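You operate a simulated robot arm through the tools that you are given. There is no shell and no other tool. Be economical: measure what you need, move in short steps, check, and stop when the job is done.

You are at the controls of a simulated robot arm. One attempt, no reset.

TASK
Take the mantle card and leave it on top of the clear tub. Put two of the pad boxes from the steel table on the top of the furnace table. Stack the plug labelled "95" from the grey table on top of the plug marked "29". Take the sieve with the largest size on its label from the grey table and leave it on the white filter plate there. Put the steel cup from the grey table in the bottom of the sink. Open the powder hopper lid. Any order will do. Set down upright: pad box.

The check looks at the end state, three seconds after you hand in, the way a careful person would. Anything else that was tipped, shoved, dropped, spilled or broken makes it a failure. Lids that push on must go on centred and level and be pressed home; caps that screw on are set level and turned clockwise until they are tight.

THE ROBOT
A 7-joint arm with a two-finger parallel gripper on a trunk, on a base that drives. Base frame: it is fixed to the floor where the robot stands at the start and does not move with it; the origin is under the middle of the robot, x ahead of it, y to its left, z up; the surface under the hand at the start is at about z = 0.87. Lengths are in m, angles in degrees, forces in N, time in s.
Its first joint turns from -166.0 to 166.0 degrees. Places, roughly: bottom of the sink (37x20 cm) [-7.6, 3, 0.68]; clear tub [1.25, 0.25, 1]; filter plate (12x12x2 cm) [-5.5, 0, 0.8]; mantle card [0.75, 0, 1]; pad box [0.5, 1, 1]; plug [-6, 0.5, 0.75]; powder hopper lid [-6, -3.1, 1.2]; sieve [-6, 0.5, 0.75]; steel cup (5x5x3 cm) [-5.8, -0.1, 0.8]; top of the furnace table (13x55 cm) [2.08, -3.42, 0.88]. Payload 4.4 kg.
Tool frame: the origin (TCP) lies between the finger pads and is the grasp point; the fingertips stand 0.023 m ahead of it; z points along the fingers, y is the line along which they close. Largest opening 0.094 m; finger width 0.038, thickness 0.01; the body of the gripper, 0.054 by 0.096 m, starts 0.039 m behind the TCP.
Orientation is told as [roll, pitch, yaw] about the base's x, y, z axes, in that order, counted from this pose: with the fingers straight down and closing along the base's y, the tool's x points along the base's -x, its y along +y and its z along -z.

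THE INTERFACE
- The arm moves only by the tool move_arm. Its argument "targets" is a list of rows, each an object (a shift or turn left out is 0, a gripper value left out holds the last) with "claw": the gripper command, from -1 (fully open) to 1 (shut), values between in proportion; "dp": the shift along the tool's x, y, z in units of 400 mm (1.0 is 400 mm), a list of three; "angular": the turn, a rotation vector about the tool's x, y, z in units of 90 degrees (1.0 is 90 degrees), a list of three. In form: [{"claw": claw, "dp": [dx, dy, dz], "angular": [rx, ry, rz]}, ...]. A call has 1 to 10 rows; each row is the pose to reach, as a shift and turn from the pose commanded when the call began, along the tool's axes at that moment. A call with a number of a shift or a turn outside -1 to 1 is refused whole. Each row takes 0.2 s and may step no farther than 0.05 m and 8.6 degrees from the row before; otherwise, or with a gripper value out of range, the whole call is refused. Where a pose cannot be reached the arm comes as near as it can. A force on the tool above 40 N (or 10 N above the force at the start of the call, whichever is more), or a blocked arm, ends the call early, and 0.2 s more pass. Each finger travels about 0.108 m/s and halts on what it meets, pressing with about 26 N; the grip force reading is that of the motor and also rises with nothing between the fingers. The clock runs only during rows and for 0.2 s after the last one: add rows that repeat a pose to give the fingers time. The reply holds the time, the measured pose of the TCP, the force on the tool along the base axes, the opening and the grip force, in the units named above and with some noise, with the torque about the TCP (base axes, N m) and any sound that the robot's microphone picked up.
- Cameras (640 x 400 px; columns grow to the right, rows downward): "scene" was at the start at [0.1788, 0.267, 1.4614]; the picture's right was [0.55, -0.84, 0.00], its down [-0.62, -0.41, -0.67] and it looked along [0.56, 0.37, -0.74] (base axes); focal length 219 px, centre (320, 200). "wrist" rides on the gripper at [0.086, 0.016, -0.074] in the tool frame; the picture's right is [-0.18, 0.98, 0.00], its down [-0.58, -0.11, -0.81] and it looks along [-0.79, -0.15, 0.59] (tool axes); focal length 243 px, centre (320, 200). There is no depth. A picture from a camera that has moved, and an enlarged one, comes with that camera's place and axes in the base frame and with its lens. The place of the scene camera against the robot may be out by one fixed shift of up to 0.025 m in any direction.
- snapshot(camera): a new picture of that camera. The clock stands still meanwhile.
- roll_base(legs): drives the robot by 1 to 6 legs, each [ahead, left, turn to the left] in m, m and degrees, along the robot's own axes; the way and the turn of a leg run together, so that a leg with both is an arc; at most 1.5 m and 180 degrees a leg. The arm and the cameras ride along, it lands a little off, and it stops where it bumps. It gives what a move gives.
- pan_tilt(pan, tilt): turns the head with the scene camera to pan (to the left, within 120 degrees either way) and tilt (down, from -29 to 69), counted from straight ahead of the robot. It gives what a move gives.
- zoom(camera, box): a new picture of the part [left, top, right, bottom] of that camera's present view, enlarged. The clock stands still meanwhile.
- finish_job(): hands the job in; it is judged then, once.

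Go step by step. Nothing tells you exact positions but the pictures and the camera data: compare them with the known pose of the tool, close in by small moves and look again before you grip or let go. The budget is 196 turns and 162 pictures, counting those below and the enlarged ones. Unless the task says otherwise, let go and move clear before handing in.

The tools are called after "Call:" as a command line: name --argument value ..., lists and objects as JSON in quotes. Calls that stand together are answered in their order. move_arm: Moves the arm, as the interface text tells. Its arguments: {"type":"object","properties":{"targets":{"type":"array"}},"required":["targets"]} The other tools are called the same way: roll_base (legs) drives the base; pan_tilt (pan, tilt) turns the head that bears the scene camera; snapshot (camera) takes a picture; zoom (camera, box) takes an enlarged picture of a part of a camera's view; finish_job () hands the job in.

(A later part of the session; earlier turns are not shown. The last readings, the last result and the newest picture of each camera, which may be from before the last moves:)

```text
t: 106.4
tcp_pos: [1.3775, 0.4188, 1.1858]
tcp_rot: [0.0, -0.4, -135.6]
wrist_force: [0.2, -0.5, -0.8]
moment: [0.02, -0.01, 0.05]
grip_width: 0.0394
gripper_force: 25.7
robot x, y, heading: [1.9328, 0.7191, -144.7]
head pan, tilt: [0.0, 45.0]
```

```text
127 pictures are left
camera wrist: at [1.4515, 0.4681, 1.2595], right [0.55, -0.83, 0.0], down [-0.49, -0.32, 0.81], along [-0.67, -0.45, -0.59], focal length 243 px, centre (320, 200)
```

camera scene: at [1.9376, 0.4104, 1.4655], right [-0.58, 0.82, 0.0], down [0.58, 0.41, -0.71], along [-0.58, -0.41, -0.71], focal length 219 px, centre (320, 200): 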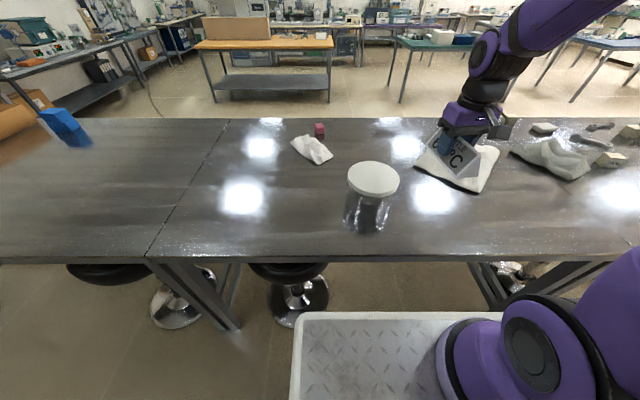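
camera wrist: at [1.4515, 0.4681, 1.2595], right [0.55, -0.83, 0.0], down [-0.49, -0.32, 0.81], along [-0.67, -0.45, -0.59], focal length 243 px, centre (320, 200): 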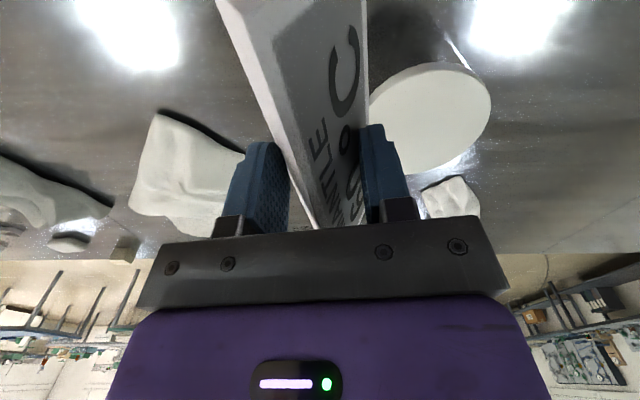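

The tub lid is near (1.362, 0.225) with its top at z≈0.97, and it's now well within reach. I'll move the card over it.

Call:
move_arm --targets '[{"dp": [-0.07, 0.064, 0]}, {"dp": [-0.15, 0.128, 0]}, {"dp": [-0.22, 0.192, 0]}, {"dp": [-0.29, 0.256, 0]}, {"dp": [-0.366, 0.32, 0.05]}, {"dp": [-0.366, 0.32, 0.15]}, {"dp": [-0.366, 0.32, 0.24]}, {"dp": [-0.366, 0.32, 0.29]}]'

Call:
snapshot --camera "wrist"

Call:
snapshot --camera "scene"

```text
t: 108.2
tcp_pos: [1.3605, 0.2244, 1.07]
tcp_rot: [-0.1, -0.3, -135.6]
wrist_force: [-0.8, -0.6, 0.7]
moment: [0.02, 0.04, -0.05]
grip_width: 0.0392
gripper_force: 26.3
robot x, y, heading: [1.9391, 0.7182, -144.8]
head pan, tilt: [0.0, 45.0]
```

```text
126 pictures are left
camera wrist: at [1.4349, 0.2751, 1.1446], right [0.55, -0.83, 0.0], down [-0.49, -0.32, 0.81], along [-0.67, -0.45, -0.59], focal length 243 px, centre (320, 200)
```

wrist: 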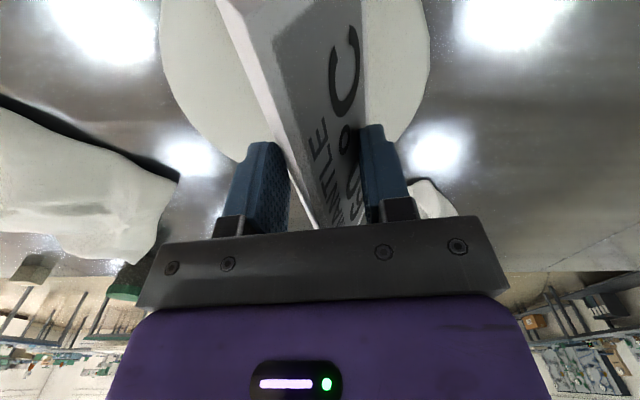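

```text
125 pictures are left
camera scene: at [1.9378, 0.4106, 1.4655], right [-0.58, 0.82, 0.0], down [0.58, 0.41, -0.71], along [-0.58, -0.41, -0.71], focal length 219 px, centre (320, 200)
```

scene: 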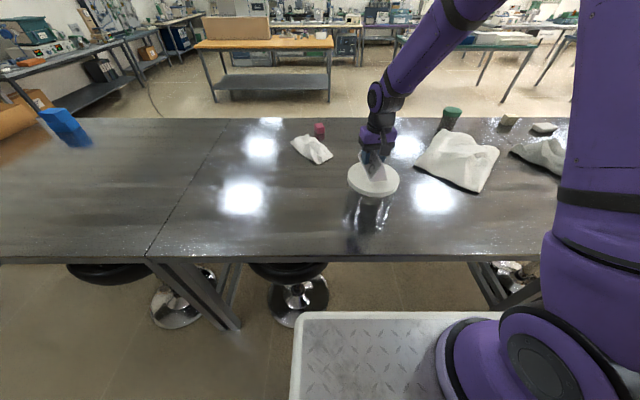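

Call:
zoom --camera "wrist" --box '[140, 0, 460, 200]'

Call:
zoom --camera "scene" --box '[320, 120, 432, 210]'

```text
2.00 times, centred on (300, 100) of wrist
camera zoom: at [1.4349, 0.2751, 1.1446], right [0.55, -0.83, 0.0], down [-0.49, -0.32, 0.81], along [-0.67, -0.45, -0.59], focal length 485 px, centre (360, 400)
```

zoom: 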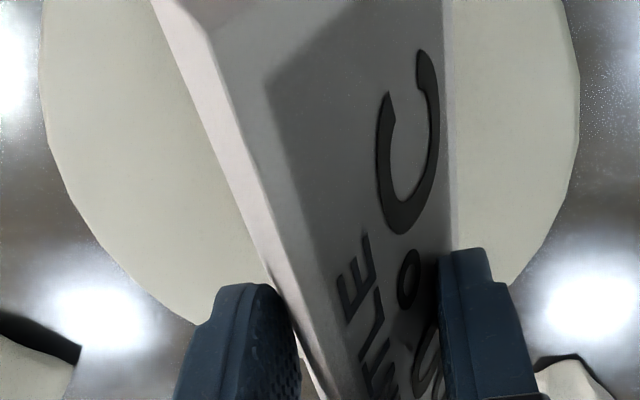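

```text
4.44 times, centred on (376, 165) of scene
camera zoom: at [1.9378, 0.4106, 1.4655], right [-0.58, 0.82, 0.0], down [0.58, 0.41, -0.71], along [-0.58, -0.41, -0.71], focal length 975 px, centre (71, 356)
```

zoom: 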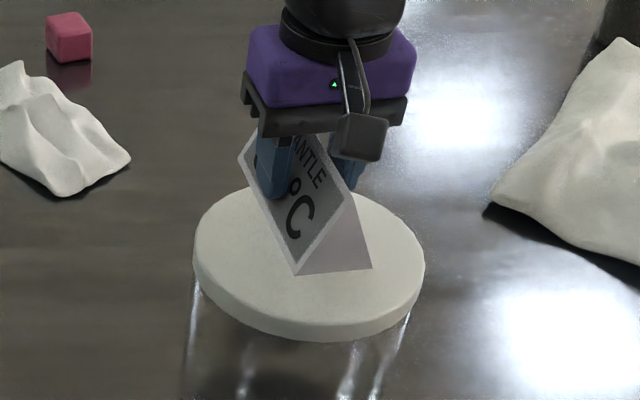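

I'll shift the card about 16 mm away from me and lower to within roughly 1.5 cm of the lid, then compare directly.

Call:
move_arm --targets '[{"dp": [-0.02, 0, 0.02]}, {"dp": [-0.04, 0, 0.05]}, {"dp": [-0.04, 0, 0.08]}, {"dp": [-0.04, 0, 0.085]}]'

Call:
zoom --camera "scene" --box '[320, 120, 432, 210]'

Call:
zoom --camera "wrist" --box '[140, 0, 460, 200]'

```text
t: 109.2
tcp_pos: [1.3488, 0.2132, 1.0371]
tcp_rot: [-0.2, -0.4, -135.7]
wrist_force: [0.8, 0.6, -0.1]
moment: [0.01, 0.0, -0.02]
grip_width: 0.0392
gripper_force: 25.9
robot x, y, heading: [1.9368, 0.723, -144.6]
head pan, tilt: [0.0, 45.0]
```

```text
4.44 times, centred on (376, 165) of scene
camera zoom: at [1.9376, 0.4104, 1.4655], right [-0.58, 0.82, 0.0], down [0.58, 0.41, -0.71], along [-0.58, -0.41, -0.71], focal length 975 px, centre (71, 356)
```

zoom: 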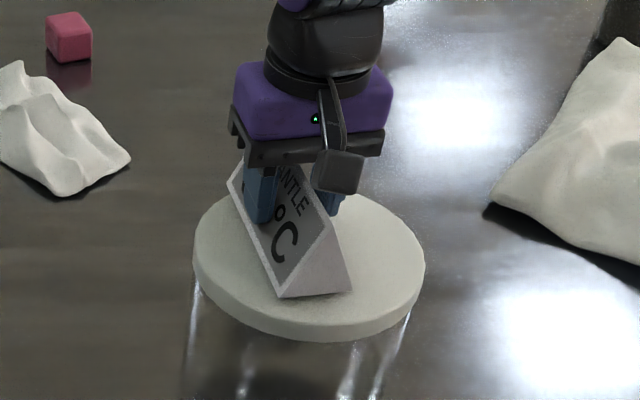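

```text
2.00 times, centred on (300, 100) of wrist
camera zoom: at [1.4231, 0.2634, 1.1104], right [0.55, -0.83, 0.0], down [-0.49, -0.32, 0.81], along [-0.67, -0.45, -0.59], focal length 485 px, centre (360, 400)
```

zoom: 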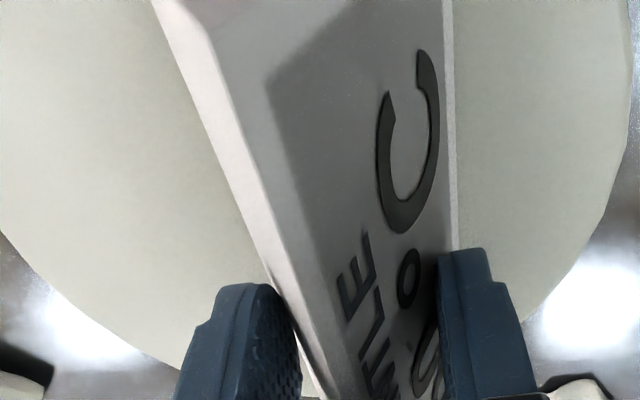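

The card is nearly centred. I'll nudge it 8 mm and lower to contact.

Call:
move_arm --targets '[{"dp": [0, -0.02, 0.01]}, {"dp": [0, -0.02, 0.02]}, {"dp": [0, -0.02, 0.03]}, {"dp": [0, -0.02, 0.038]}, {"dp": [0, -0.02, 0.046]}, {"dp": [0, -0.02, 0.054]}, {"dp": [0, -0.02, 0.062]}, {"dp": [0, -0.02, 0.07]}, {"dp": [0, -0.02, 0.078]}]'

Call:
zoom --camera "scene" --box '[320, 120, 432, 210]'

```text
t: 110.0
tcp_pos: [1.3416, 0.2181, 1.0292]
tcp_rot: [-0.1, -0.7, -135.7]
wrist_force: [1.4, 2.3, 18.7]
moment: [0.33, -0.28, 0.01]
grip_width: 0.0384
gripper_force: 25.2
robot x, y, heading: [1.941, 0.7182, -144.8]
head pan, tilt: [0.0, 45.0]
stopped in row 3: the force on the tool passed its limit at 47 N (the readings are from after the stop); the commanded pose is now the measured one
```

```text
4.44 times, centred on (376, 165) of scene
camera zoom: at [1.9382, 0.4109, 1.4656], right [-0.58, 0.82, 0.0], down [0.58, 0.41, -0.71], along [-0.58, -0.41, -0.71], focal length 975 px, centre (71, 356)
```

zoom: 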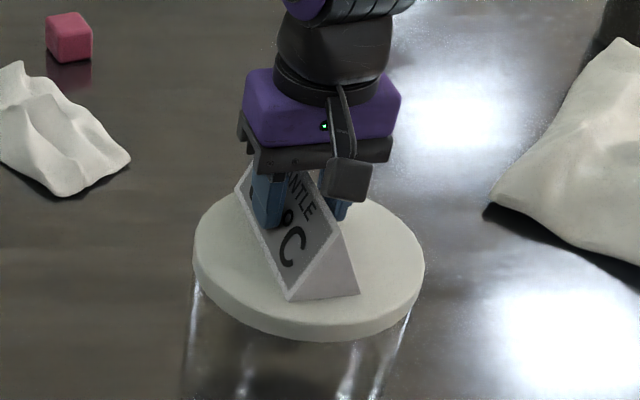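

Contact, with the card well centred on the lid. I'll release and rise.

Call:
move_arm --targets '[{"claw": 0, "dp": [0, 0, -0.002]}, {"claw": -1, "dp": [0, 0, -0.002]}, {"dp": [0, 0, -0.004]}, {"dp": [0, 0, -0.02]}, {"dp": [0, 0, -0.1]}, {"dp": [0, 0, -0.2]}, {"dp": [0, 0, -0.3]}, {"dp": [0, 0, -0.4]}]'

Call:
snapshot --camera "scene"

```text
t: 111.8
tcp_pos: [1.3444, 0.2173, 1.1877]
tcp_rot: [-0.1, -0.5, -135.7]
wrist_force: [0.1, -1.1, 0.1]
moment: [0.08, -0.02, 0.03]
grip_width: 0.0939
gripper_force: 0.2
robot x, y, heading: [1.9367, 0.7227, -144.7]
head pan, tilt: [0.0, 45.0]
```

```text
119 pictures are left
camera scene: at [1.9373, 0.4101, 1.4654], right [-0.58, 0.82, 0.0], down [0.58, 0.41, -0.71], along [-0.58, -0.41, -0.71], focal length 219 px, centre (320, 200)
```

scene: 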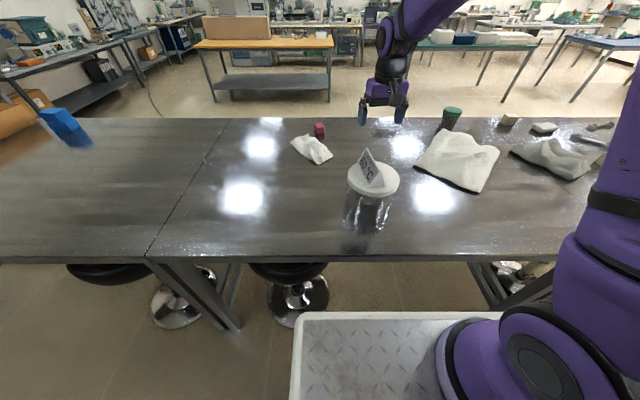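

The card is on the tub and upright. A third pad box near (0.52, 1.03) should be reachable from this side, so I'll look to my right before strafing.

Call:
pan_tilt --pan -75 --tilt 40

Call:
snapshot --camera "scene"

Call:
pan_tilt --pan -30 --tilt 40

Call:
snapshot --camera "scene"

```text
t: 113.2
tcp_pos: [1.3449, 0.2179, 1.1882]
tcp_rot: [-0.1, -0.5, -135.6]
wrist_force: [0.1, 0.1, -0.6]
moment: [-0.01, -0.01, -0.03]
grip_width: 0.0941
gripper_force: 0.0
robot x, y, heading: [1.9367, 0.7191, -144.8]
head pan, tilt: [-75.0, 40.0]
```

```text
118 pictures are left
camera scene: at [1.9387, 0.5117, 1.4727], right [0.64, 0.77, 0.0], down [0.49, -0.41, -0.77], along [-0.59, 0.49, -0.64], focal length 219 px, centre (320, 200)
```

scene: 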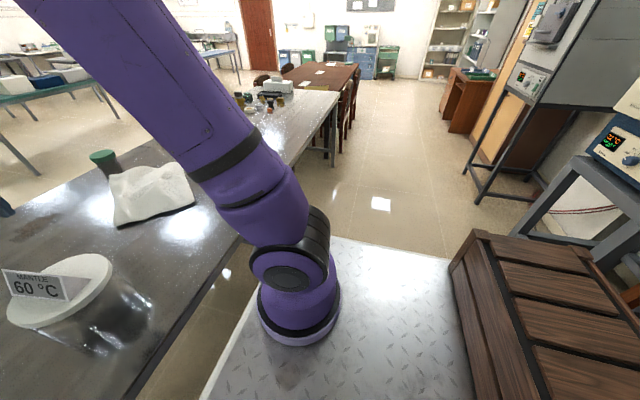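

```text
t: 114.4
tcp_pos: [1.3448, 0.2173, 1.1876]
tcp_rot: [-0.1, -0.6, -135.7]
wrist_force: [-0.3, -0.4, -0.1]
moment: [-0.04, 0.05, -0.02]
grip_width: 0.0942
gripper_force: 0.2
robot x, y, heading: [1.9339, 0.7129, -144.7]
head pan, tilt: [-30.0, 40.0]
```

```text
117 pictures are left
camera scene: at [1.9194, 0.4497, 1.4727], right [-0.09, 1.0, 0.0], down [0.64, 0.06, -0.77], along [-0.76, -0.07, -0.64], focal length 219 px, centre (320, 200)
```

scene: 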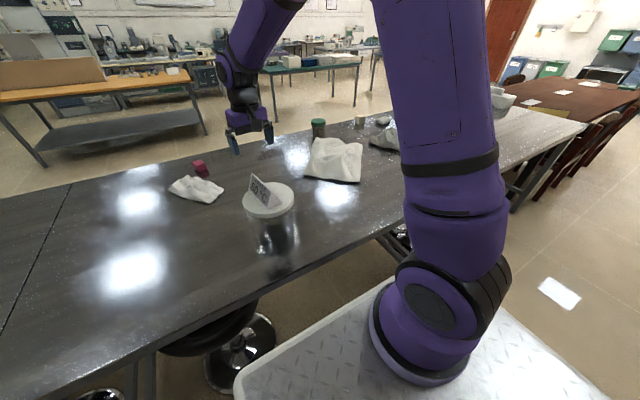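

Call:
roll_base --legs '[[0, -1.05, 0]]'

Call:
pan_tilt --pan 0 --tilt 50

Call:
snapshot --camera "scene"

```text
t: 119.8
tcp_pos: [0.7365, 1.084, 1.1879]
tcp_rot: [0.0, -0.6, -136.2]
wrist_force: [-0.3, -0.2, 0.9]
moment: [0.02, -0.03, -0.02]
grip_width: 0.0937
gripper_force: 0.1
robot x, y, heading: [1.3373, 1.5787, -145.3]
head pan, tilt: [-30.0, 40.0]
```

```text
t: 120.7
tcp_pos: [0.7367, 1.0836, 1.1883]
tcp_rot: [-0.2, -0.6, -136.2]
wrist_force: [0.7, 0.0, 0.4]
moment: [-0.03, -0.02, 0.03]
grip_width: 0.0941
gripper_force: 0.1
robot x, y, heading: [1.3353, 1.5793, -145.3]
head pan, tilt: [0.0, 50.0]
```

```text
116 pictures are left
camera scene: at [1.3356, 1.2746, 1.4586], right [-0.57, 0.82, 0.0], down [0.63, 0.44, -0.64], along [-0.53, -0.37, -0.77], focal length 219 px, centre (320, 200)
```

scene: 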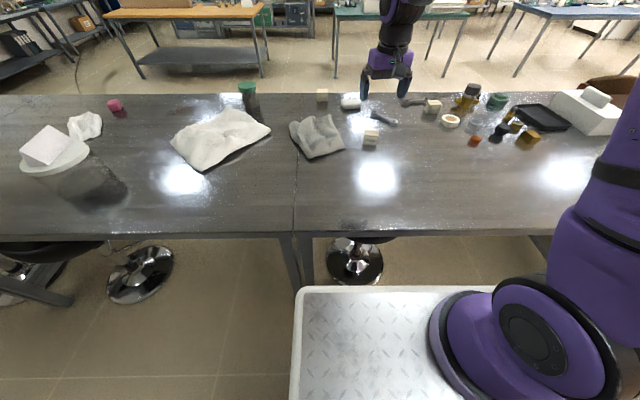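

Call:
roll_base --legs '[[0.15, 0, 0]]'

Call:
zoom --camera "scene" --box '[280, 60, 560, 220]'

Call:
snapshot --camera "wrist"

```text
t: 122.1
tcp_pos: [0.6137, 0.9992, 1.1876]
tcp_rot: [-0.1, -0.6, -136.2]
wrist_force: [0.4, -0.4, 0.7]
moment: [0.0, 0.0, -0.03]
grip_width: 0.0937
gripper_force: 0.0
robot x, y, heading: [1.2109, 1.4941, -145.3]
head pan, tilt: [0.0, 50.0]
```

```text
2.29 times, centred on (420, 140) of scene
camera zoom: at [1.2128, 1.1898, 1.4585], right [-0.57, 0.82, 0.0], down [0.63, 0.44, -0.64], along [-0.53, -0.37, -0.77], focal length 501 px, centre (91, 337)
```

zoom: 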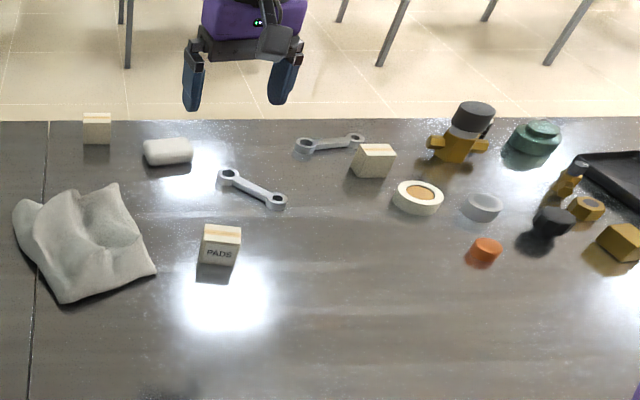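

```text
114 pictures are left
camera wrist: at [0.6891, 1.049, 1.2622], right [0.55, -0.84, 0.0], down [-0.49, -0.32, 0.81], along [-0.68, -0.44, -0.58], focal length 243 px, centre (320, 200)
```

wrist: 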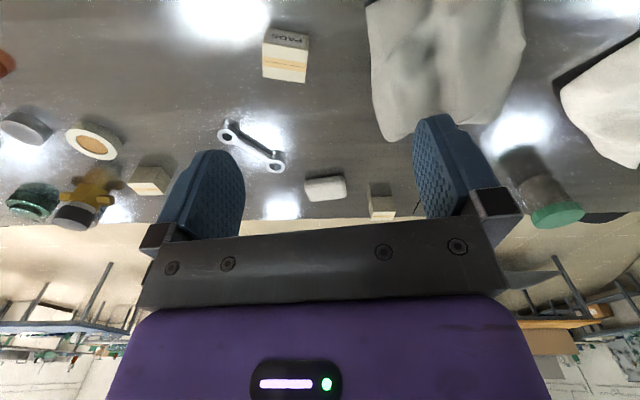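

Box C reads PADS. I'll zoom on the wrist view to locate it.

Call:
zoom --camera "wrist" --box '[220, 0, 348, 80]'

```text
5.00 times, centred on (284, 40) of wrist
camera zoom: at [0.6891, 1.049, 1.2622], right [0.55, -0.84, 0.0], down [-0.49, -0.32, 0.81], along [-0.68, -0.44, -0.58], focal length 1213 px, centre (500, 1000)
```

zoom: 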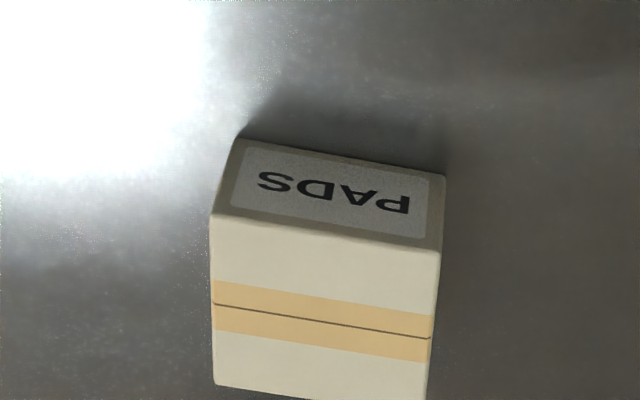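

Call:
move_arm --targets '[{"dp": [-0.04, -0.04, 0.09], "angular": [0, 0, 0.05]}, {"dp": [-0.08, -0.08, 0.18], "angular": [0, 0, 0.1]}, {"dp": [-0.12, -0.12, 0.27], "angular": [0, 0, 0.15]}, {"dp": [-0.151, -0.154, 0.36], "angular": [0, 0, 0.2]}, {"dp": [-0.151, -0.154, 0.45], "angular": [0, 0, 0.2156]}, {"dp": [-0.151, -0.154, 0.47], "angular": [0, 0, 0.2156]}]'

Call:
snapshot --camera "wrist"

Call:
zoom --camera "scene" --box '[320, 60, 448, 160]'

```text
t: 123.5
tcp_pos: [0.5271, 1.0013, 1.0017]
tcp_rot: [0.1, -0.6, -155.7]
wrist_force: [-0.7, 0.1, 0.2]
moment: [0.01, 0.02, 0.01]
grip_width: 0.0942
gripper_force: 0.2
robot x, y, heading: [1.2115, 1.4923, -145.2]
head pan, tilt: [0.0, 50.0]
```

```text
112 pictures are left
camera wrist: at [0.6133, 1.0233, 1.076], right [0.24, -0.97, 0.0], down [-0.57, -0.13, 0.81], along [-0.79, -0.2, -0.58], focal length 243 px, centre (320, 200)
```

wrist: 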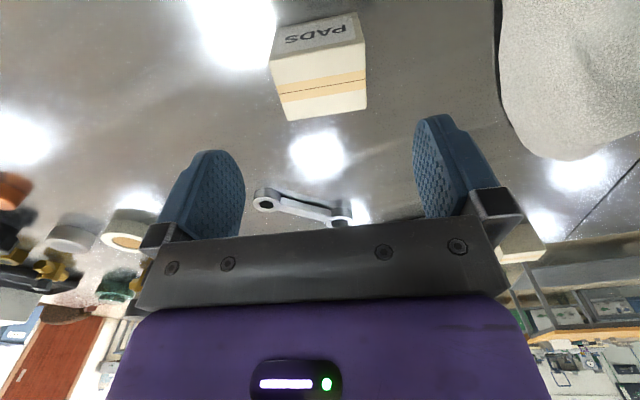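

```text
4.00 times, centred on (384, 110) of scene
camera zoom: at [1.213, 1.1899, 1.4586], right [-0.57, 0.82, 0.0], down [0.63, 0.44, -0.64], along [-0.53, -0.37, -0.77], focal length 877 px, centre (64, 560)
```

zoom: 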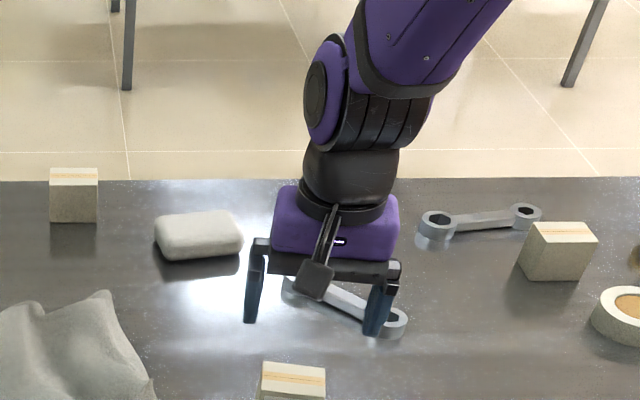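

Positions agree. I'll descend and grip.

Call:
move_arm --targets '[{"dp": [0, 0, 0.08]}, {"dp": [0, 0, 0.16]}, {"dp": [0, 0, 0.22]}, {"dp": [0, 0, 0.255]}, {"dp": [0, 0, 0.255]}, {"claw": 1, "dp": [0, 0, 0.255]}, {"dp": [0, 0, 0.255]}, {"dp": [0, 0, 0.255]}, {"dp": [0, 0, 0.255]}]'

Call:
snapshot --camera "wrist"

```text
t: 125.5
tcp_pos: [0.5259, 1.0003, 0.8989]
tcp_rot: [0.2, -0.6, -155.6]
wrist_force: [0.1, 0.0, -0.4]
moment: [0.0, 0.05, 0.03]
grip_width: 0.0598
gripper_force: 26.6
robot x, y, heading: [1.2127, 1.4964, -145.4]
head pan, tilt: [0.0, 50.0]
```

```text
110 pictures are left
camera wrist: at [0.6119, 1.0226, 0.9725], right [0.24, -0.97, 0.0], down [-0.57, -0.14, 0.81], along [-0.79, -0.2, -0.58], focal length 243 px, centre (320, 200)
```

wrist: 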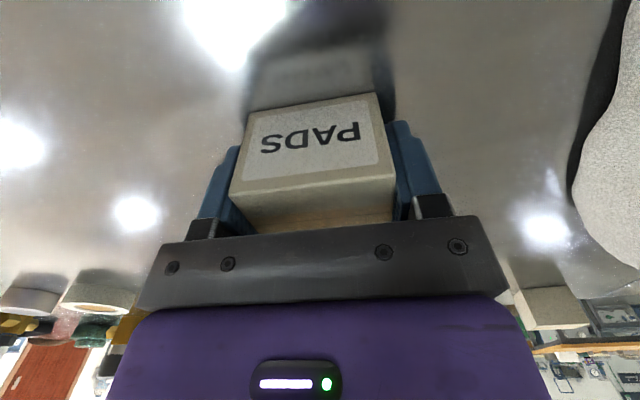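

Gripped. I'll lift, retract and drive back along the aisle to the end of the table.

Call:
move_arm --targets '[{"dp": [0, 0, -0.08]}, {"dp": [0, 0, -0.2]}, {"dp": [0, 0, -0.32]}, {"dp": [0, 0, -0.44]}, {"dp": [0, 0, -0.56]}, {"dp": [0.1, -0.02, -0.62]}, {"dp": [0.21, -0.04, -0.66]}, {"dp": [0.33, -0.07, -0.68]}, {"dp": [0.45, -0.09, -0.68]}, {"dp": [0.57, -0.115, -0.68]}]'

Call:
roll_base --legs '[[-0.09, 0, 0], [0, 0, 91], [1.3, 0, 0], [1.3, 0, 0]]'

Call:
pan_tilt --pan 0 --tilt 25

Call:
snapshot --camera "scene"

```text
refused: row 8 steps farther than a row can; nothing moved
```

```text
t: 142.5
tcp_pos: [3.1794, -1.2952, 0.8978]
tcp_rot: [0.1, -0.6, -66.7]
wrist_force: [-0.2, 0.3, 0.0]
moment: [-0.03, 0.02, -0.03]
grip_width: 0.0593
gripper_force: 26.3
robot x, y, heading: [2.6999, -0.5958, -56.5]
head pan, tilt: [0.0, 50.0]
```

```text
t: 143.4
tcp_pos: [3.1805, -1.2964, 0.8996]
tcp_rot: [0.1, -0.5, -66.8]
wrist_force: [-0.3, 0.3, -0.1]
moment: [-0.03, 0.04, -0.02]
grip_width: 0.0596
gripper_force: 26.0
robot x, y, heading: [2.7036, -0.6033, -56.8]
head pan, tilt: [0.0, 25.0]
```

```text
109 pictures are left
camera scene: at [3.0149, -0.6409, 1.496], right [-0.83, -0.55, 0.0], down [-0.23, 0.35, -0.91], along [0.5, -0.76, -0.42], focal length 219 px, centre (320, 200)
```

scene: 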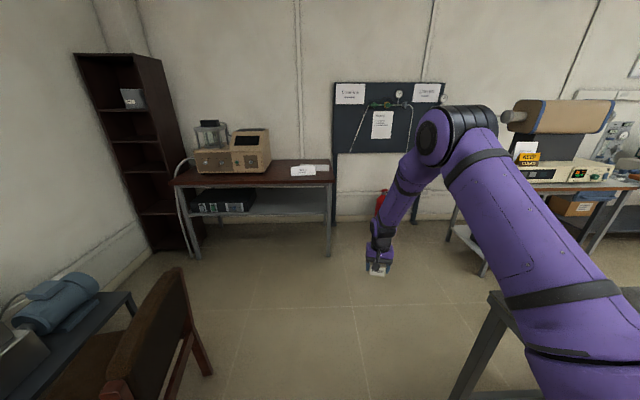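

The arm move was refused because a step was too long, and the base drove with the arm low. The box is still held, so I'll lift it now and check the table afterwards.

Call:
move_arm --targets '[{"dp": [0, 0, -0.12]}, {"dp": [0, 0, -0.24]}, {"dp": [0, 0, -0.36]}, {"dp": [0, 0, -0.48]}, {"dp": [0, 0, -0.6]}, {"dp": [0.1, -0.02, -0.65]}, {"dp": [0.21, -0.04, -0.67]}, {"dp": [0.32, -0.06, -0.68]}, {"dp": [0.43, -0.085, -0.68]}, {"dp": [0.54, -0.11, -0.68]}]'

Call:
pan_tilt --pan -118 --tilt 25

Call:
snapshot --camera "scene"

```text
t: 145.6
tcp_pos: [3.0542, -1.1131, 1.1675]
tcp_rot: [0.1, -0.6, -66.7]
wrist_force: [0.3, -0.3, -1.3]
moment: [0.07, 0.03, -0.02]
grip_width: 0.0597
gripper_force: 26.2
robot x, y, heading: [2.6987, -0.6003, -56.4]
head pan, tilt: [0.0, 25.0]
```

```text
t: 147.6
tcp_pos: [3.054, -1.1117, 1.1682]
tcp_rot: [0.1, -0.6, -66.9]
wrist_force: [0.9, -0.2, -1.2]
moment: [-0.01, 0.0, 0.01]
grip_width: 0.0593
gripper_force: 26.1
robot x, y, heading: [2.7034, -0.5975, -56.4]
head pan, tilt: [-118.0, 25.0]
```

```text
108 pictures are left
camera scene: at [2.8723, -0.573, 1.4961], right [-0.1, 1.0, 0.0], down [0.42, 0.04, -0.91], along [-0.9, -0.09, -0.42], focal length 219 px, centre (320, 200)
```

scene: 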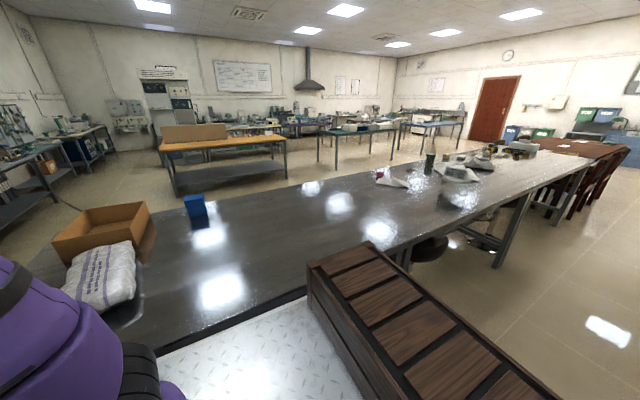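

Call:
zoom --camera "scene" --box '[360, 130, 600, 260]'

```text
2.67 times, centred on (480, 195) of scene
camera zoom: at [2.8723, -0.573, 1.4961], right [-0.1, 1.0, 0.0], down [0.42, 0.04, -0.91], along [-0.9, -0.09, -0.42], focal length 585 px, centre (-107, 213)
```

zoom: 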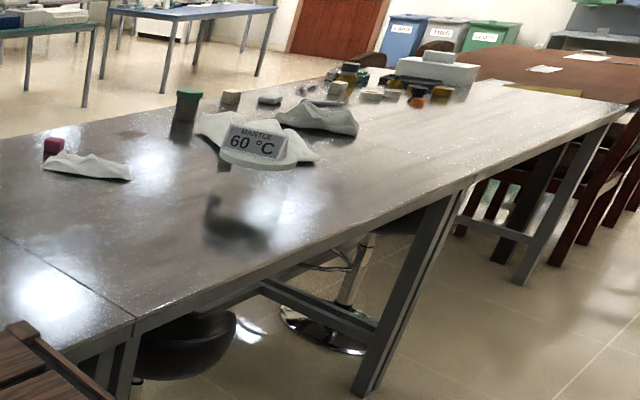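

The card and cloth look fine. I'll realign, continue to the end of the table and turn down the lane.

Call:
roll_base --legs '[[0, 0.15, 3.4], [1.2, 0, 0], [0, 0, -90], [1.3, 0, 0]]'

Call:
pan_tilt --pan 30 --tilt 30

Call:
snapshot --camera "scene"

```text
t: 164.6
tcp_pos: [2.0455, -2.6748, 1.168]
tcp_rot: [0.1, -0.7, -152.6]
wrist_force: [-0.5, -0.1, 0.4]
moment: [0.01, 0.04, -0.03]
grip_width: 0.0596
gripper_force: 25.7
robot x, y, heading: [2.5293, -2.2812, -142.4]
head pan, tilt: [-118.0, 25.0]
```

```text
t: 167.0
tcp_pos: [2.0445, -2.6748, 1.1686]
tcp_rot: [0.2, -0.6, -152.6]
wrist_force: [-0.7, 0.1, -0.4]
moment: [0.02, -0.02, 0.01]
grip_width: 0.0594
gripper_force: 26.3
robot x, y, heading: [2.533, -2.2859, -142.4]
head pan, tilt: [30.0, 30.0]
```

```text
106 pictures are left
camera scene: at [2.5737, -2.6249, 1.4881], right [-0.93, 0.38, 0.0], down [0.19, 0.46, -0.87], along [-0.33, -0.8, -0.5], focal length 219 px, centre (320, 200)
```

scene: 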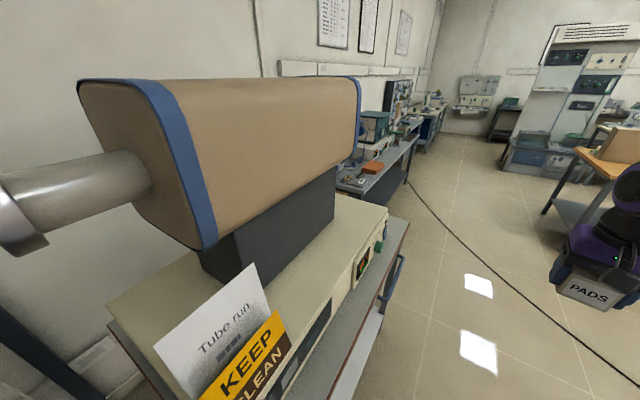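

The tube furnace sits on this table, and the free strip is at its far right end. I'll drive further past it before turning to face it.

Call:
roll_base --legs '[[0, -0.1, 0], [1.15, 0, 0]]'

Call:
pan_tilt --pan 80 --tilt 40

Call:
snapshot --camera "scene"

```text
t: 173.6
tcp_pos: [1.062, -3.2911, 1.1672]
tcp_rot: [0.1, -0.7, -153.2]
wrist_force: [0.4, -0.5, -0.8]
moment: [-0.03, 0.01, -0.03]
grip_width: 0.0598
gripper_force: 25.7
robot x, y, heading: [1.5535, -2.9041, -142.9]
head pan, tilt: [30.0, 30.0]
```

```text
t: 174.8
tcp_pos: [1.0614, -3.2918, 1.1678]
tcp_rot: [0.1, -0.6, -153.2]
wrist_force: [-0.6, -0.3, -1.5]
moment: [-0.01, 0.0, -0.03]
grip_width: 0.0595
gripper_force: 26.3
robot x, y, heading: [1.551, -2.908, -143.1]
head pan, tilt: [80.0, 40.0]
```

```text
105 pictures are left
camera scene: at [1.6653, -3.2401, 1.4727], right [-0.89, -0.46, 0.0], down [-0.29, 0.57, -0.77], along [0.35, -0.68, -0.64], focal length 219 px, centre (320, 200)
```

scene: 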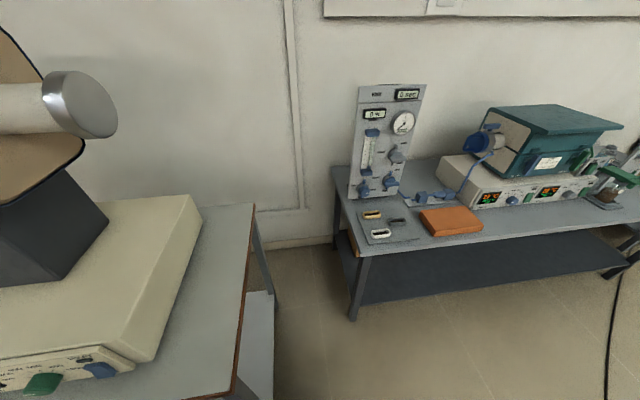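

The strip runs from the table's near-right corner back along its right edge. I'll turn to face it.

Call:
roll_base --legs '[[0, 0, 90]]'

Call:
pan_tilt --pan 0 --tilt 45

Call:
snapshot --camera "scene"

Call:
snapshot --camera "wrist"

```text
t: 177.6
tcp_pos: [1.596, -3.5372, 1.1674]
tcp_rot: [0.1, -0.6, -96.4]
wrist_force: [-0.2, 0.5, -0.7]
moment: [-0.04, 0.0, -0.04]
grip_width: 0.0597
gripper_force: 25.5
robot x, y, heading: [1.5423, -2.9155, -86.2]
head pan, tilt: [80.0, 40.0]
stopped in leg 1: the robot was blocked; the commanded pose is now the measured one
```

```text
t: 179.2
tcp_pos: [1.5952, -3.5354, 1.1684]
tcp_rot: [0.1, -0.6, -96.3]
wrist_force: [0.0, 0.8, -1.7]
moment: [-0.01, 0.01, 0.02]
grip_width: 0.0595
gripper_force: 26.1
robot x, y, heading: [1.543, -2.9161, -86.1]
head pan, tilt: [0.0, 45.0]
```

```text
104 pictures are left
camera scene: at [1.8009, -3.0909, 1.4655], right [-1.0, -0.07, 0.0], down [-0.05, 0.71, -0.71], along [0.05, -0.71, -0.71], focal length 219 px, centre (320, 200)
```

scene: 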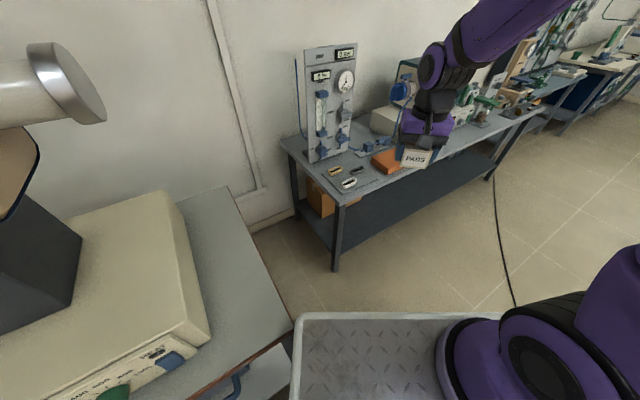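

```text
103 pictures are left
camera wrist: at [1.6221, -3.4499, 1.2425], right [0.96, -0.29, 0.0], down [-0.17, -0.56, 0.81], along [-0.24, -0.78, -0.58], focal length 243 px, centre (320, 200)
```

wrist: 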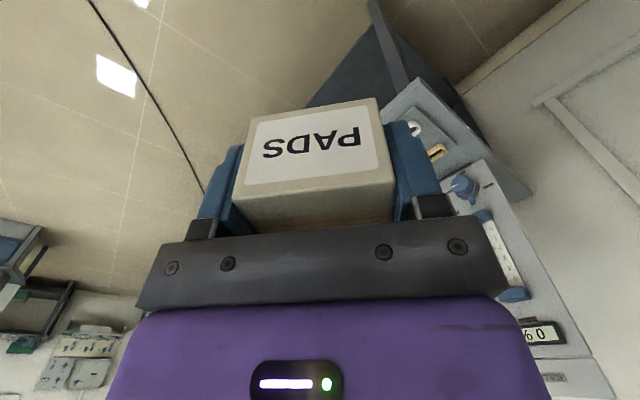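

The cart corner touched the table leg. I'll back off diagonally and finish the turn.

Call:
roll_base --legs '[[-0.11, -0.07, 0], [0, 0, 33]]'

Call:
snapshot --camera "scene"

```text
t: 182.0
tcp_pos: [1.8493, -3.3023, 1.1681]
tcp_rot: [0.2, -0.6, -63.4]
wrist_force: [0.2, 0.1, -0.1]
moment: [0.02, 0.02, 0.0]
grip_width: 0.0597
gripper_force: 26.6
robot x, y, heading: [1.4625, -2.8128, -53.2]
head pan, tilt: [0.0, 45.0]
```

```text
102 pictures are left
camera scene: at [1.7755, -2.8266, 1.4655], right [-0.8, -0.6, 0.0], down [-0.42, 0.57, -0.71], along [0.42, -0.57, -0.71], focal length 219 px, centre (320, 200)
```

scene: 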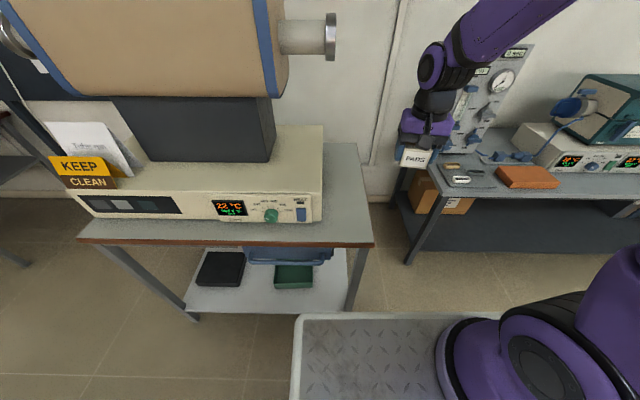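

The strip is clearly visible. I'll move the box over its back half with the closing axis across the strip.

Call:
move_arm --targets '[{"dp": [-0.08, 0.05, 0], "angular": [0, 0, -0.02]}, {"dp": [-0.16, 0.1, 0], "angular": [0, 0, -0.04]}, {"dp": [-0.25, 0.16, 0], "angular": [0, 0, -0.06]}, {"dp": [-0.34, 0.22, 0], "angular": [0, 0, -0.08]}, {"dp": [-0.43, 0.28, 0], "angular": [0, 0, -0.1]}, {"dp": [-0.52, 0.34, 0], "angular": [0, 0, -0.115]}, {"dp": [-0.608, 0.4, 0], "angular": [0, 0, -0.115]}, {"dp": [-0.608, 0.4, 0.1], "angular": [0, 0, -0.115]}]'

Call:
snapshot --camera "scene"

Call:
snapshot --camera "wrist"

```text
t: 183.8
tcp_pos: [2.0963, -3.4488, 1.132]
tcp_rot: [0.0, -0.7, -53.2]
wrist_force: [1.1, -0.1, -0.1]
moment: [-0.02, -0.01, -0.02]
grip_width: 0.0592
gripper_force: 26.1
robot x, y, heading: [1.4682, -2.8073, -53.2]
head pan, tilt: [0.0, 45.0]
```

```text
101 pictures are left
camera scene: at [1.7752, -2.8264, 1.4655], right [-0.8, -0.6, 0.0], down [-0.42, 0.57, -0.71], along [0.42, -0.57, -0.71], focal length 219 px, centre (320, 200)
```

scene: 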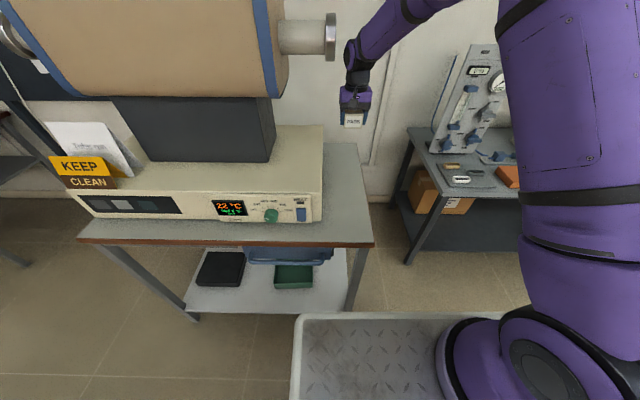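

```text
100 pictures are left
camera wrist: at [2.0586, -3.3681, 1.2059], right [0.9, 0.44, 0.0], down [0.26, -0.52, 0.81], along [0.36, -0.73, -0.58], focal length 243 px, centre (320, 200)
```

wrist: 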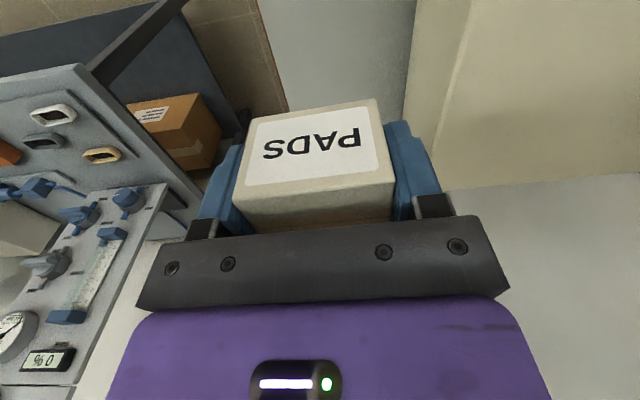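

The strip spans about 16 cm here. I'll shift 12 mm towards its centre and lower.

Call:
move_arm --targets '[{"dp": [0, 0.03, 0.1]}, {"dp": [0, 0.03, 0.2]}, {"dp": [0, 0.03, 0.3]}, {"dp": [0, 0.03, 0.4]}, {"dp": [0, 0.03, 0.48]}, {"dp": [0, 0.03, 0.52]}, {"dp": [0, 0.03, 0.535]}]'

Call:
snapshot --camera "wrist"

Call:
zoom --camera "scene" --box '[270, 80, 430, 260]'

```text
t: 185.4
tcp_pos: [2.1121, -3.4436, 0.9166]
tcp_rot: [0.0, -0.6, -53.2]
wrist_force: [-0.1, 0.5, -1.1]
moment: [0.01, 0.0, -0.03]
grip_width: 0.0597
gripper_force: 26.2
robot x, y, heading: [1.4681, -2.8068, -53.4]
head pan, tilt: [0.0, 45.0]
```

```text
99 pictures are left
camera wrist: at [2.0729, -3.3625, 0.9907], right [0.9, 0.44, 0.0], down [0.26, -0.52, 0.81], along [0.36, -0.73, -0.58], focal length 243 px, centre (320, 200)
```

wrist: 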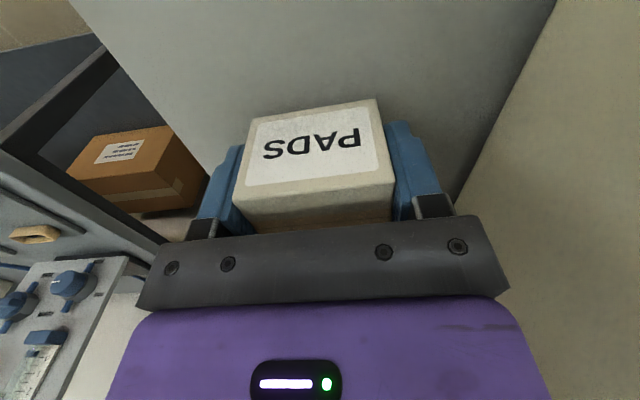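

```text
2.22 times, centred on (350, 170) of scene
camera zoom: at [1.7754, -2.8266, 1.4655], right [-0.8, -0.6, 0.0], down [-0.42, 0.57, -0.71], along [0.42, -0.57, -0.71], focal length 487 px, centre (253, 267)
```

zoom: 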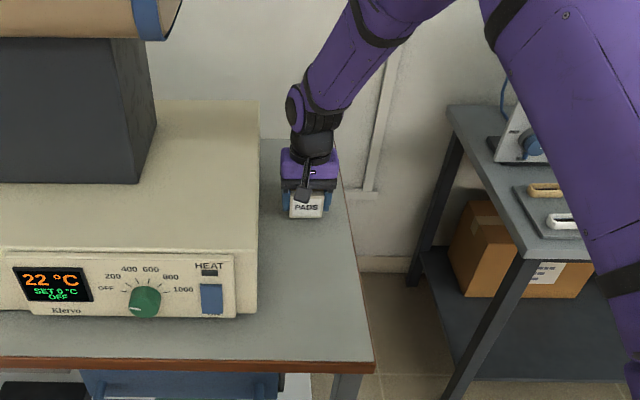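

Well positioned on the strip. I'll lower gently until contact.

Call:
move_arm --targets '[{"dp": [0, 0, 0.006]}, {"dp": [0, 0, 0.012]}, {"dp": [0, 0, 0.018]}, {"dp": [0, 0, 0.024]}, {"dp": [0, 0, 0.03]}, {"dp": [0, 0, 0.036]}, {"dp": [0, 0, 0.042]}]'

```text
t: 187.2
tcp_pos: [2.1137, -3.4457, 0.9041]
tcp_rot: [0.1, -0.9, -53.3]
wrist_force: [0.3, -0.2, 9.6]
moment: [-0.05, 0.2, 0.01]
grip_width: 0.0593
gripper_force: 25.7
robot x, y, heading: [1.4679, -2.8089, -53.1]
head pan, tilt: [0.0, 45.0]
stopped in row 7: the force on the tool passed its limit at 41 N (the readings are from after the stop); the commanded pose is now the measured one
```

Call:
move_arm --targets '[{"claw": -0.5, "dp": [0, 0, 0]}, {"claw": -0.8, "dp": [0, 0, 0]}, {"dp": [0, 0, 0]}, {"dp": [0, 0, -0.1]}, {"dp": [0, 0, -0.2]}, {"dp": [0, 0, -0.3]}, {"dp": [0, 0, -0.42]}, {"dp": [0, 0, -0.54]}, {"dp": [0, 0, -0.65]}]'

Call:
zoom --camera "scene" --box '[270, 80, 430, 260]'

```text
t: 189.2
tcp_pos: [2.1116, -3.4426, 1.1601]
tcp_rot: [0.0, -0.8, -53.2]
wrist_force: [0.3, -0.1, -0.4]
moment: [0.02, 0.03, -0.01]
grip_width: 0.0843
gripper_force: 0.0
robot x, y, heading: [1.4657, -2.8115, -53.3]
head pan, tilt: [0.0, 45.0]
```

```text
2.22 times, centred on (350, 170) of scene
camera zoom: at [1.7759, -2.827, 1.4654], right [-0.8, -0.6, 0.0], down [-0.42, 0.57, -0.71], along [0.42, -0.57, -0.71], focal length 487 px, centre (253, 267)
```

zoom: 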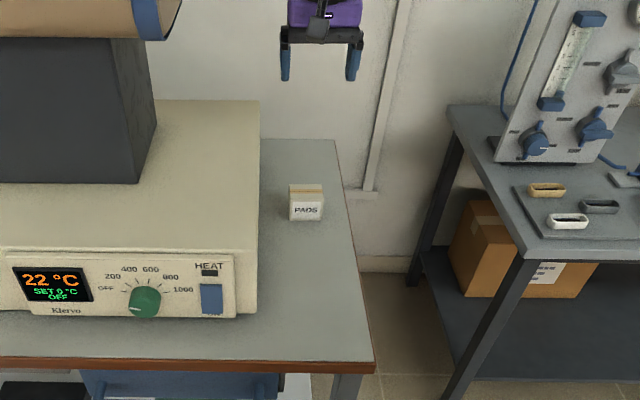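

The first box is placed. I'll retract the arm, then back along the near side of the steel table for the box at its near edge.

Call:
move_arm --targets '[{"dp": [0.1, -0.015, 0]}, {"dp": [0.2, -0.03, 0]}, {"dp": [0.3, -0.045, 0]}, {"dp": [0.4, -0.06, 0]}, {"dp": [0.5, -0.075, 0]}, {"dp": [0.6, -0.09, 0]}, {"dp": [0.667, -0.1, 0]}]'

```text
t: 190.8
tcp_pos: [1.9164, -3.2512, 1.1584]
tcp_rot: [0.1, -0.9, -53.2]
wrist_force: [0.0, -0.6, 0.1]
moment: [0.02, 0.01, 0.0]
grip_width: 0.0846
gripper_force: 0.1
robot x, y, heading: [1.4653, -2.8116, -53.4]
head pan, tilt: [0.0, 45.0]
```

Call:
roll_base --legs '[[-1.2, 0, 0], [-1.2, 0, 0], [-0.85, 0, 0], [0, 0, 90], [0.4, 0, 0]]'

Call:
snapshot --camera "scene"

Call:
snapshot --camera "wrist"

```text
t: 212.5
tcp_pos: [0.31, 0.4444, 1.1595]
tcp_rot: [0.1, -1.0, 35.1]
wrist_force: [0.4, -0.4, 0.5]
moment: [-0.02, 0.01, 0.0]
grip_width: 0.0848
gripper_force: 0.1
robot x, y, heading: [-0.1426, 0.008, 34.9]
head pan, tilt: [0.0, 45.0]
```

```text
96 pictures are left
camera scene: at [-0.1178, 0.2925, 1.4655], right [0.57, -0.82, 0.0], down [-0.58, -0.4, -0.71], along [0.58, 0.4, -0.71], focal length 219 px, centre (320, 200)
```

scene: 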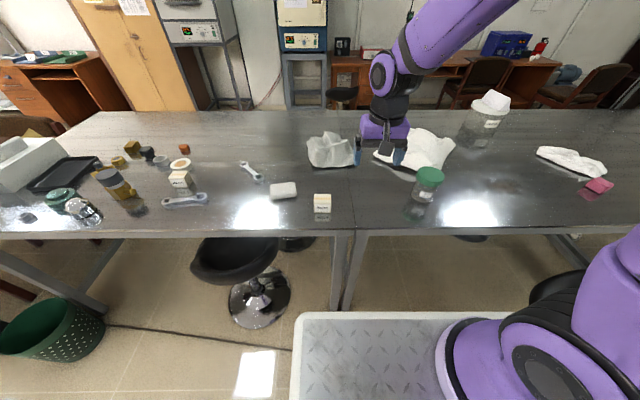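

```text
95 pictures are left
camera wrist: at [0.2297, 0.4078, 1.2323], right [-0.41, 0.91, 0.0], down [0.53, 0.24, 0.81], along [0.74, 0.34, -0.58], focal length 243 px, centre (320, 200)
```

wrist: 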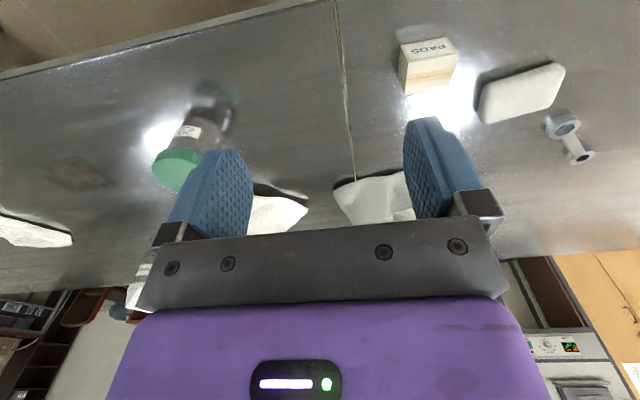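

Call:
zoom --camera "wrist" --box '[370, 20, 498, 100]'

```text
5.00 times, centred on (434, 60) of wrist
camera zoom: at [0.2297, 0.4078, 1.2323], right [-0.41, 0.91, 0.0], down [0.53, 0.24, 0.81], along [0.74, 0.34, -0.58], focal length 1213 px, centre (-250, 900)
```

zoom: 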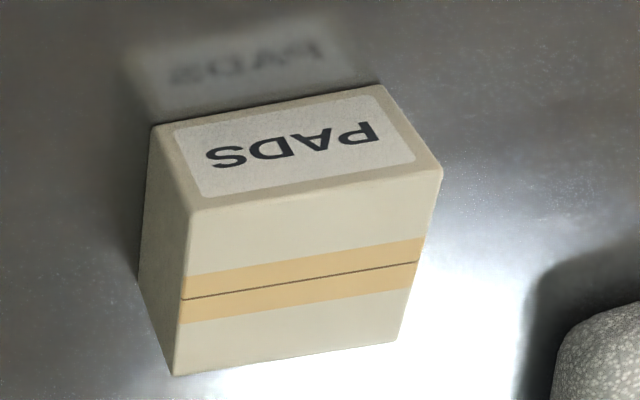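

Call:
move_arm --targets '[{"claw": -1, "dp": [-0.06, 0.08, 0.05]}, {"dp": [-0.12, 0.16, 0.1]}, {"dp": [-0.19, 0.24, 0.15]}, {"dp": [-0.254, 0.317, 0.2], "angular": [0, 0, 0.007]}, {"dp": [-0.254, 0.317, 0.3], "angular": [0, 0, 0.007]}, {"dp": [-0.254, 0.317, 0.4], "angular": [0, 0, 0.007]}, {"dp": [-0.254, 0.317, 0.4], "angular": [0, 0, 0.007]}]'

Call:
snapshot --camera "wrist"

```text
t: 214.1
tcp_pos: [0.3208, 0.6093, 1.0011]
tcp_rot: [0.0, -0.9, 34.3]
wrist_force: [0.0, 0.1, -0.1]
moment: [-0.01, 0.01, 0.03]
grip_width: 0.0939
gripper_force: 0.0
robot x, y, heading: [-0.1453, 0.0067, 34.8]
head pan, tilt: [0.0, 45.0]
```

```text
93 pictures are left
camera wrist: at [0.2405, 0.5731, 1.0741], right [-0.4, 0.92, 0.0], down [0.53, 0.23, 0.81], along [0.75, 0.33, -0.58], focal length 243 px, centre (320, 200)
```

wrist: 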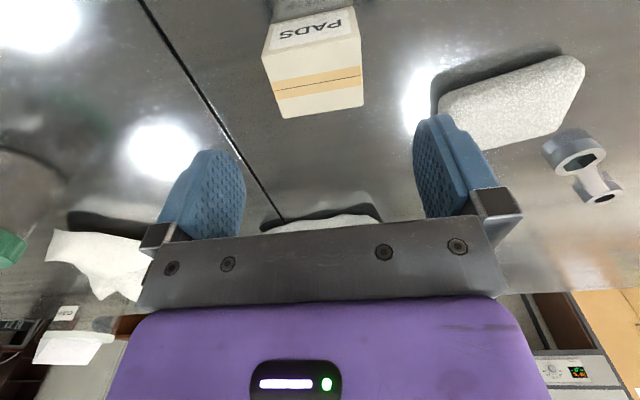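

Call:
move_arm --targets '[{"dp": [0, 0, 0.08]}, {"dp": [0, 0, 0.16]}, {"dp": [0, 0, 0.22]}, {"dp": [0, 0, 0.254]}, {"dp": [0, 0, 0.254]}, {"claw": 1, "dp": [0, 0, 0.254]}, {"dp": [0, 0, 0.254]}, {"dp": [0, 0, 0.254]}, {"dp": [0, 0, 0.254]}]'

Call:
snapshot --camera "wrist"

```text
t: 216.1
tcp_pos: [0.3223, 0.6107, 0.8998]
tcp_rot: [0.2, -0.8, 34.3]
wrist_force: [-0.1, 1.1, 0.3]
moment: [0.01, -0.03, -0.04]
grip_width: 0.0598
gripper_force: 25.9
robot x, y, heading: [-0.1455, 0.0035, 34.8]
head pan, tilt: [0.0, 45.0]
```

```text
92 pictures are left
camera wrist: at [0.2427, 0.5746, 0.9732], right [-0.4, 0.92, 0.0], down [0.53, 0.23, 0.81], along [0.74, 0.33, -0.58], focal length 243 px, centre (320, 200)
```

wrist: 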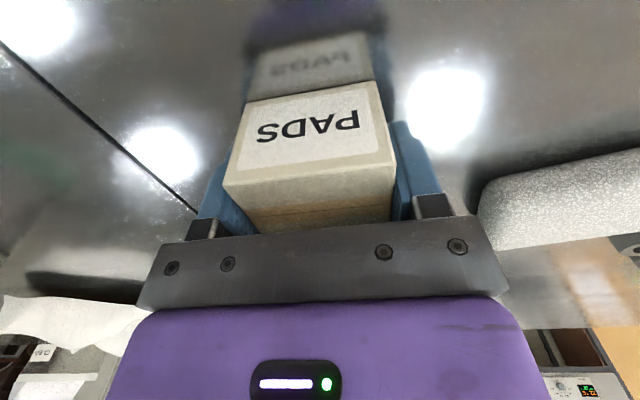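

Call:
move_arm --targets '[{"dp": [0, 0, -0.1]}, {"dp": [0, 0, -0.2]}, {"dp": [0, 0, -0.3]}, {"dp": [0, 0, -0.4]}, {"dp": [0, 0, -0.5]}, {"dp": [0.04, -0.015, -0.6]}, {"dp": [0.13, -0.04, -0.65]}, {"dp": [0.23, -0.075, -0.66]}, {"dp": [0.333, -0.109, -0.66]}]'

```text
t: 218.1
tcp_pos: [0.2359, 0.4963, 1.1623]
tcp_rot: [0.0, -0.8, 34.5]
wrist_force: [0.6, 0.5, -1.9]
moment: [-0.05, 0.0, -0.01]
grip_width: 0.0596
gripper_force: 26.3
robot x, y, heading: [-0.1473, 0.0037, 35.3]
head pan, tilt: [0.0, 45.0]
```

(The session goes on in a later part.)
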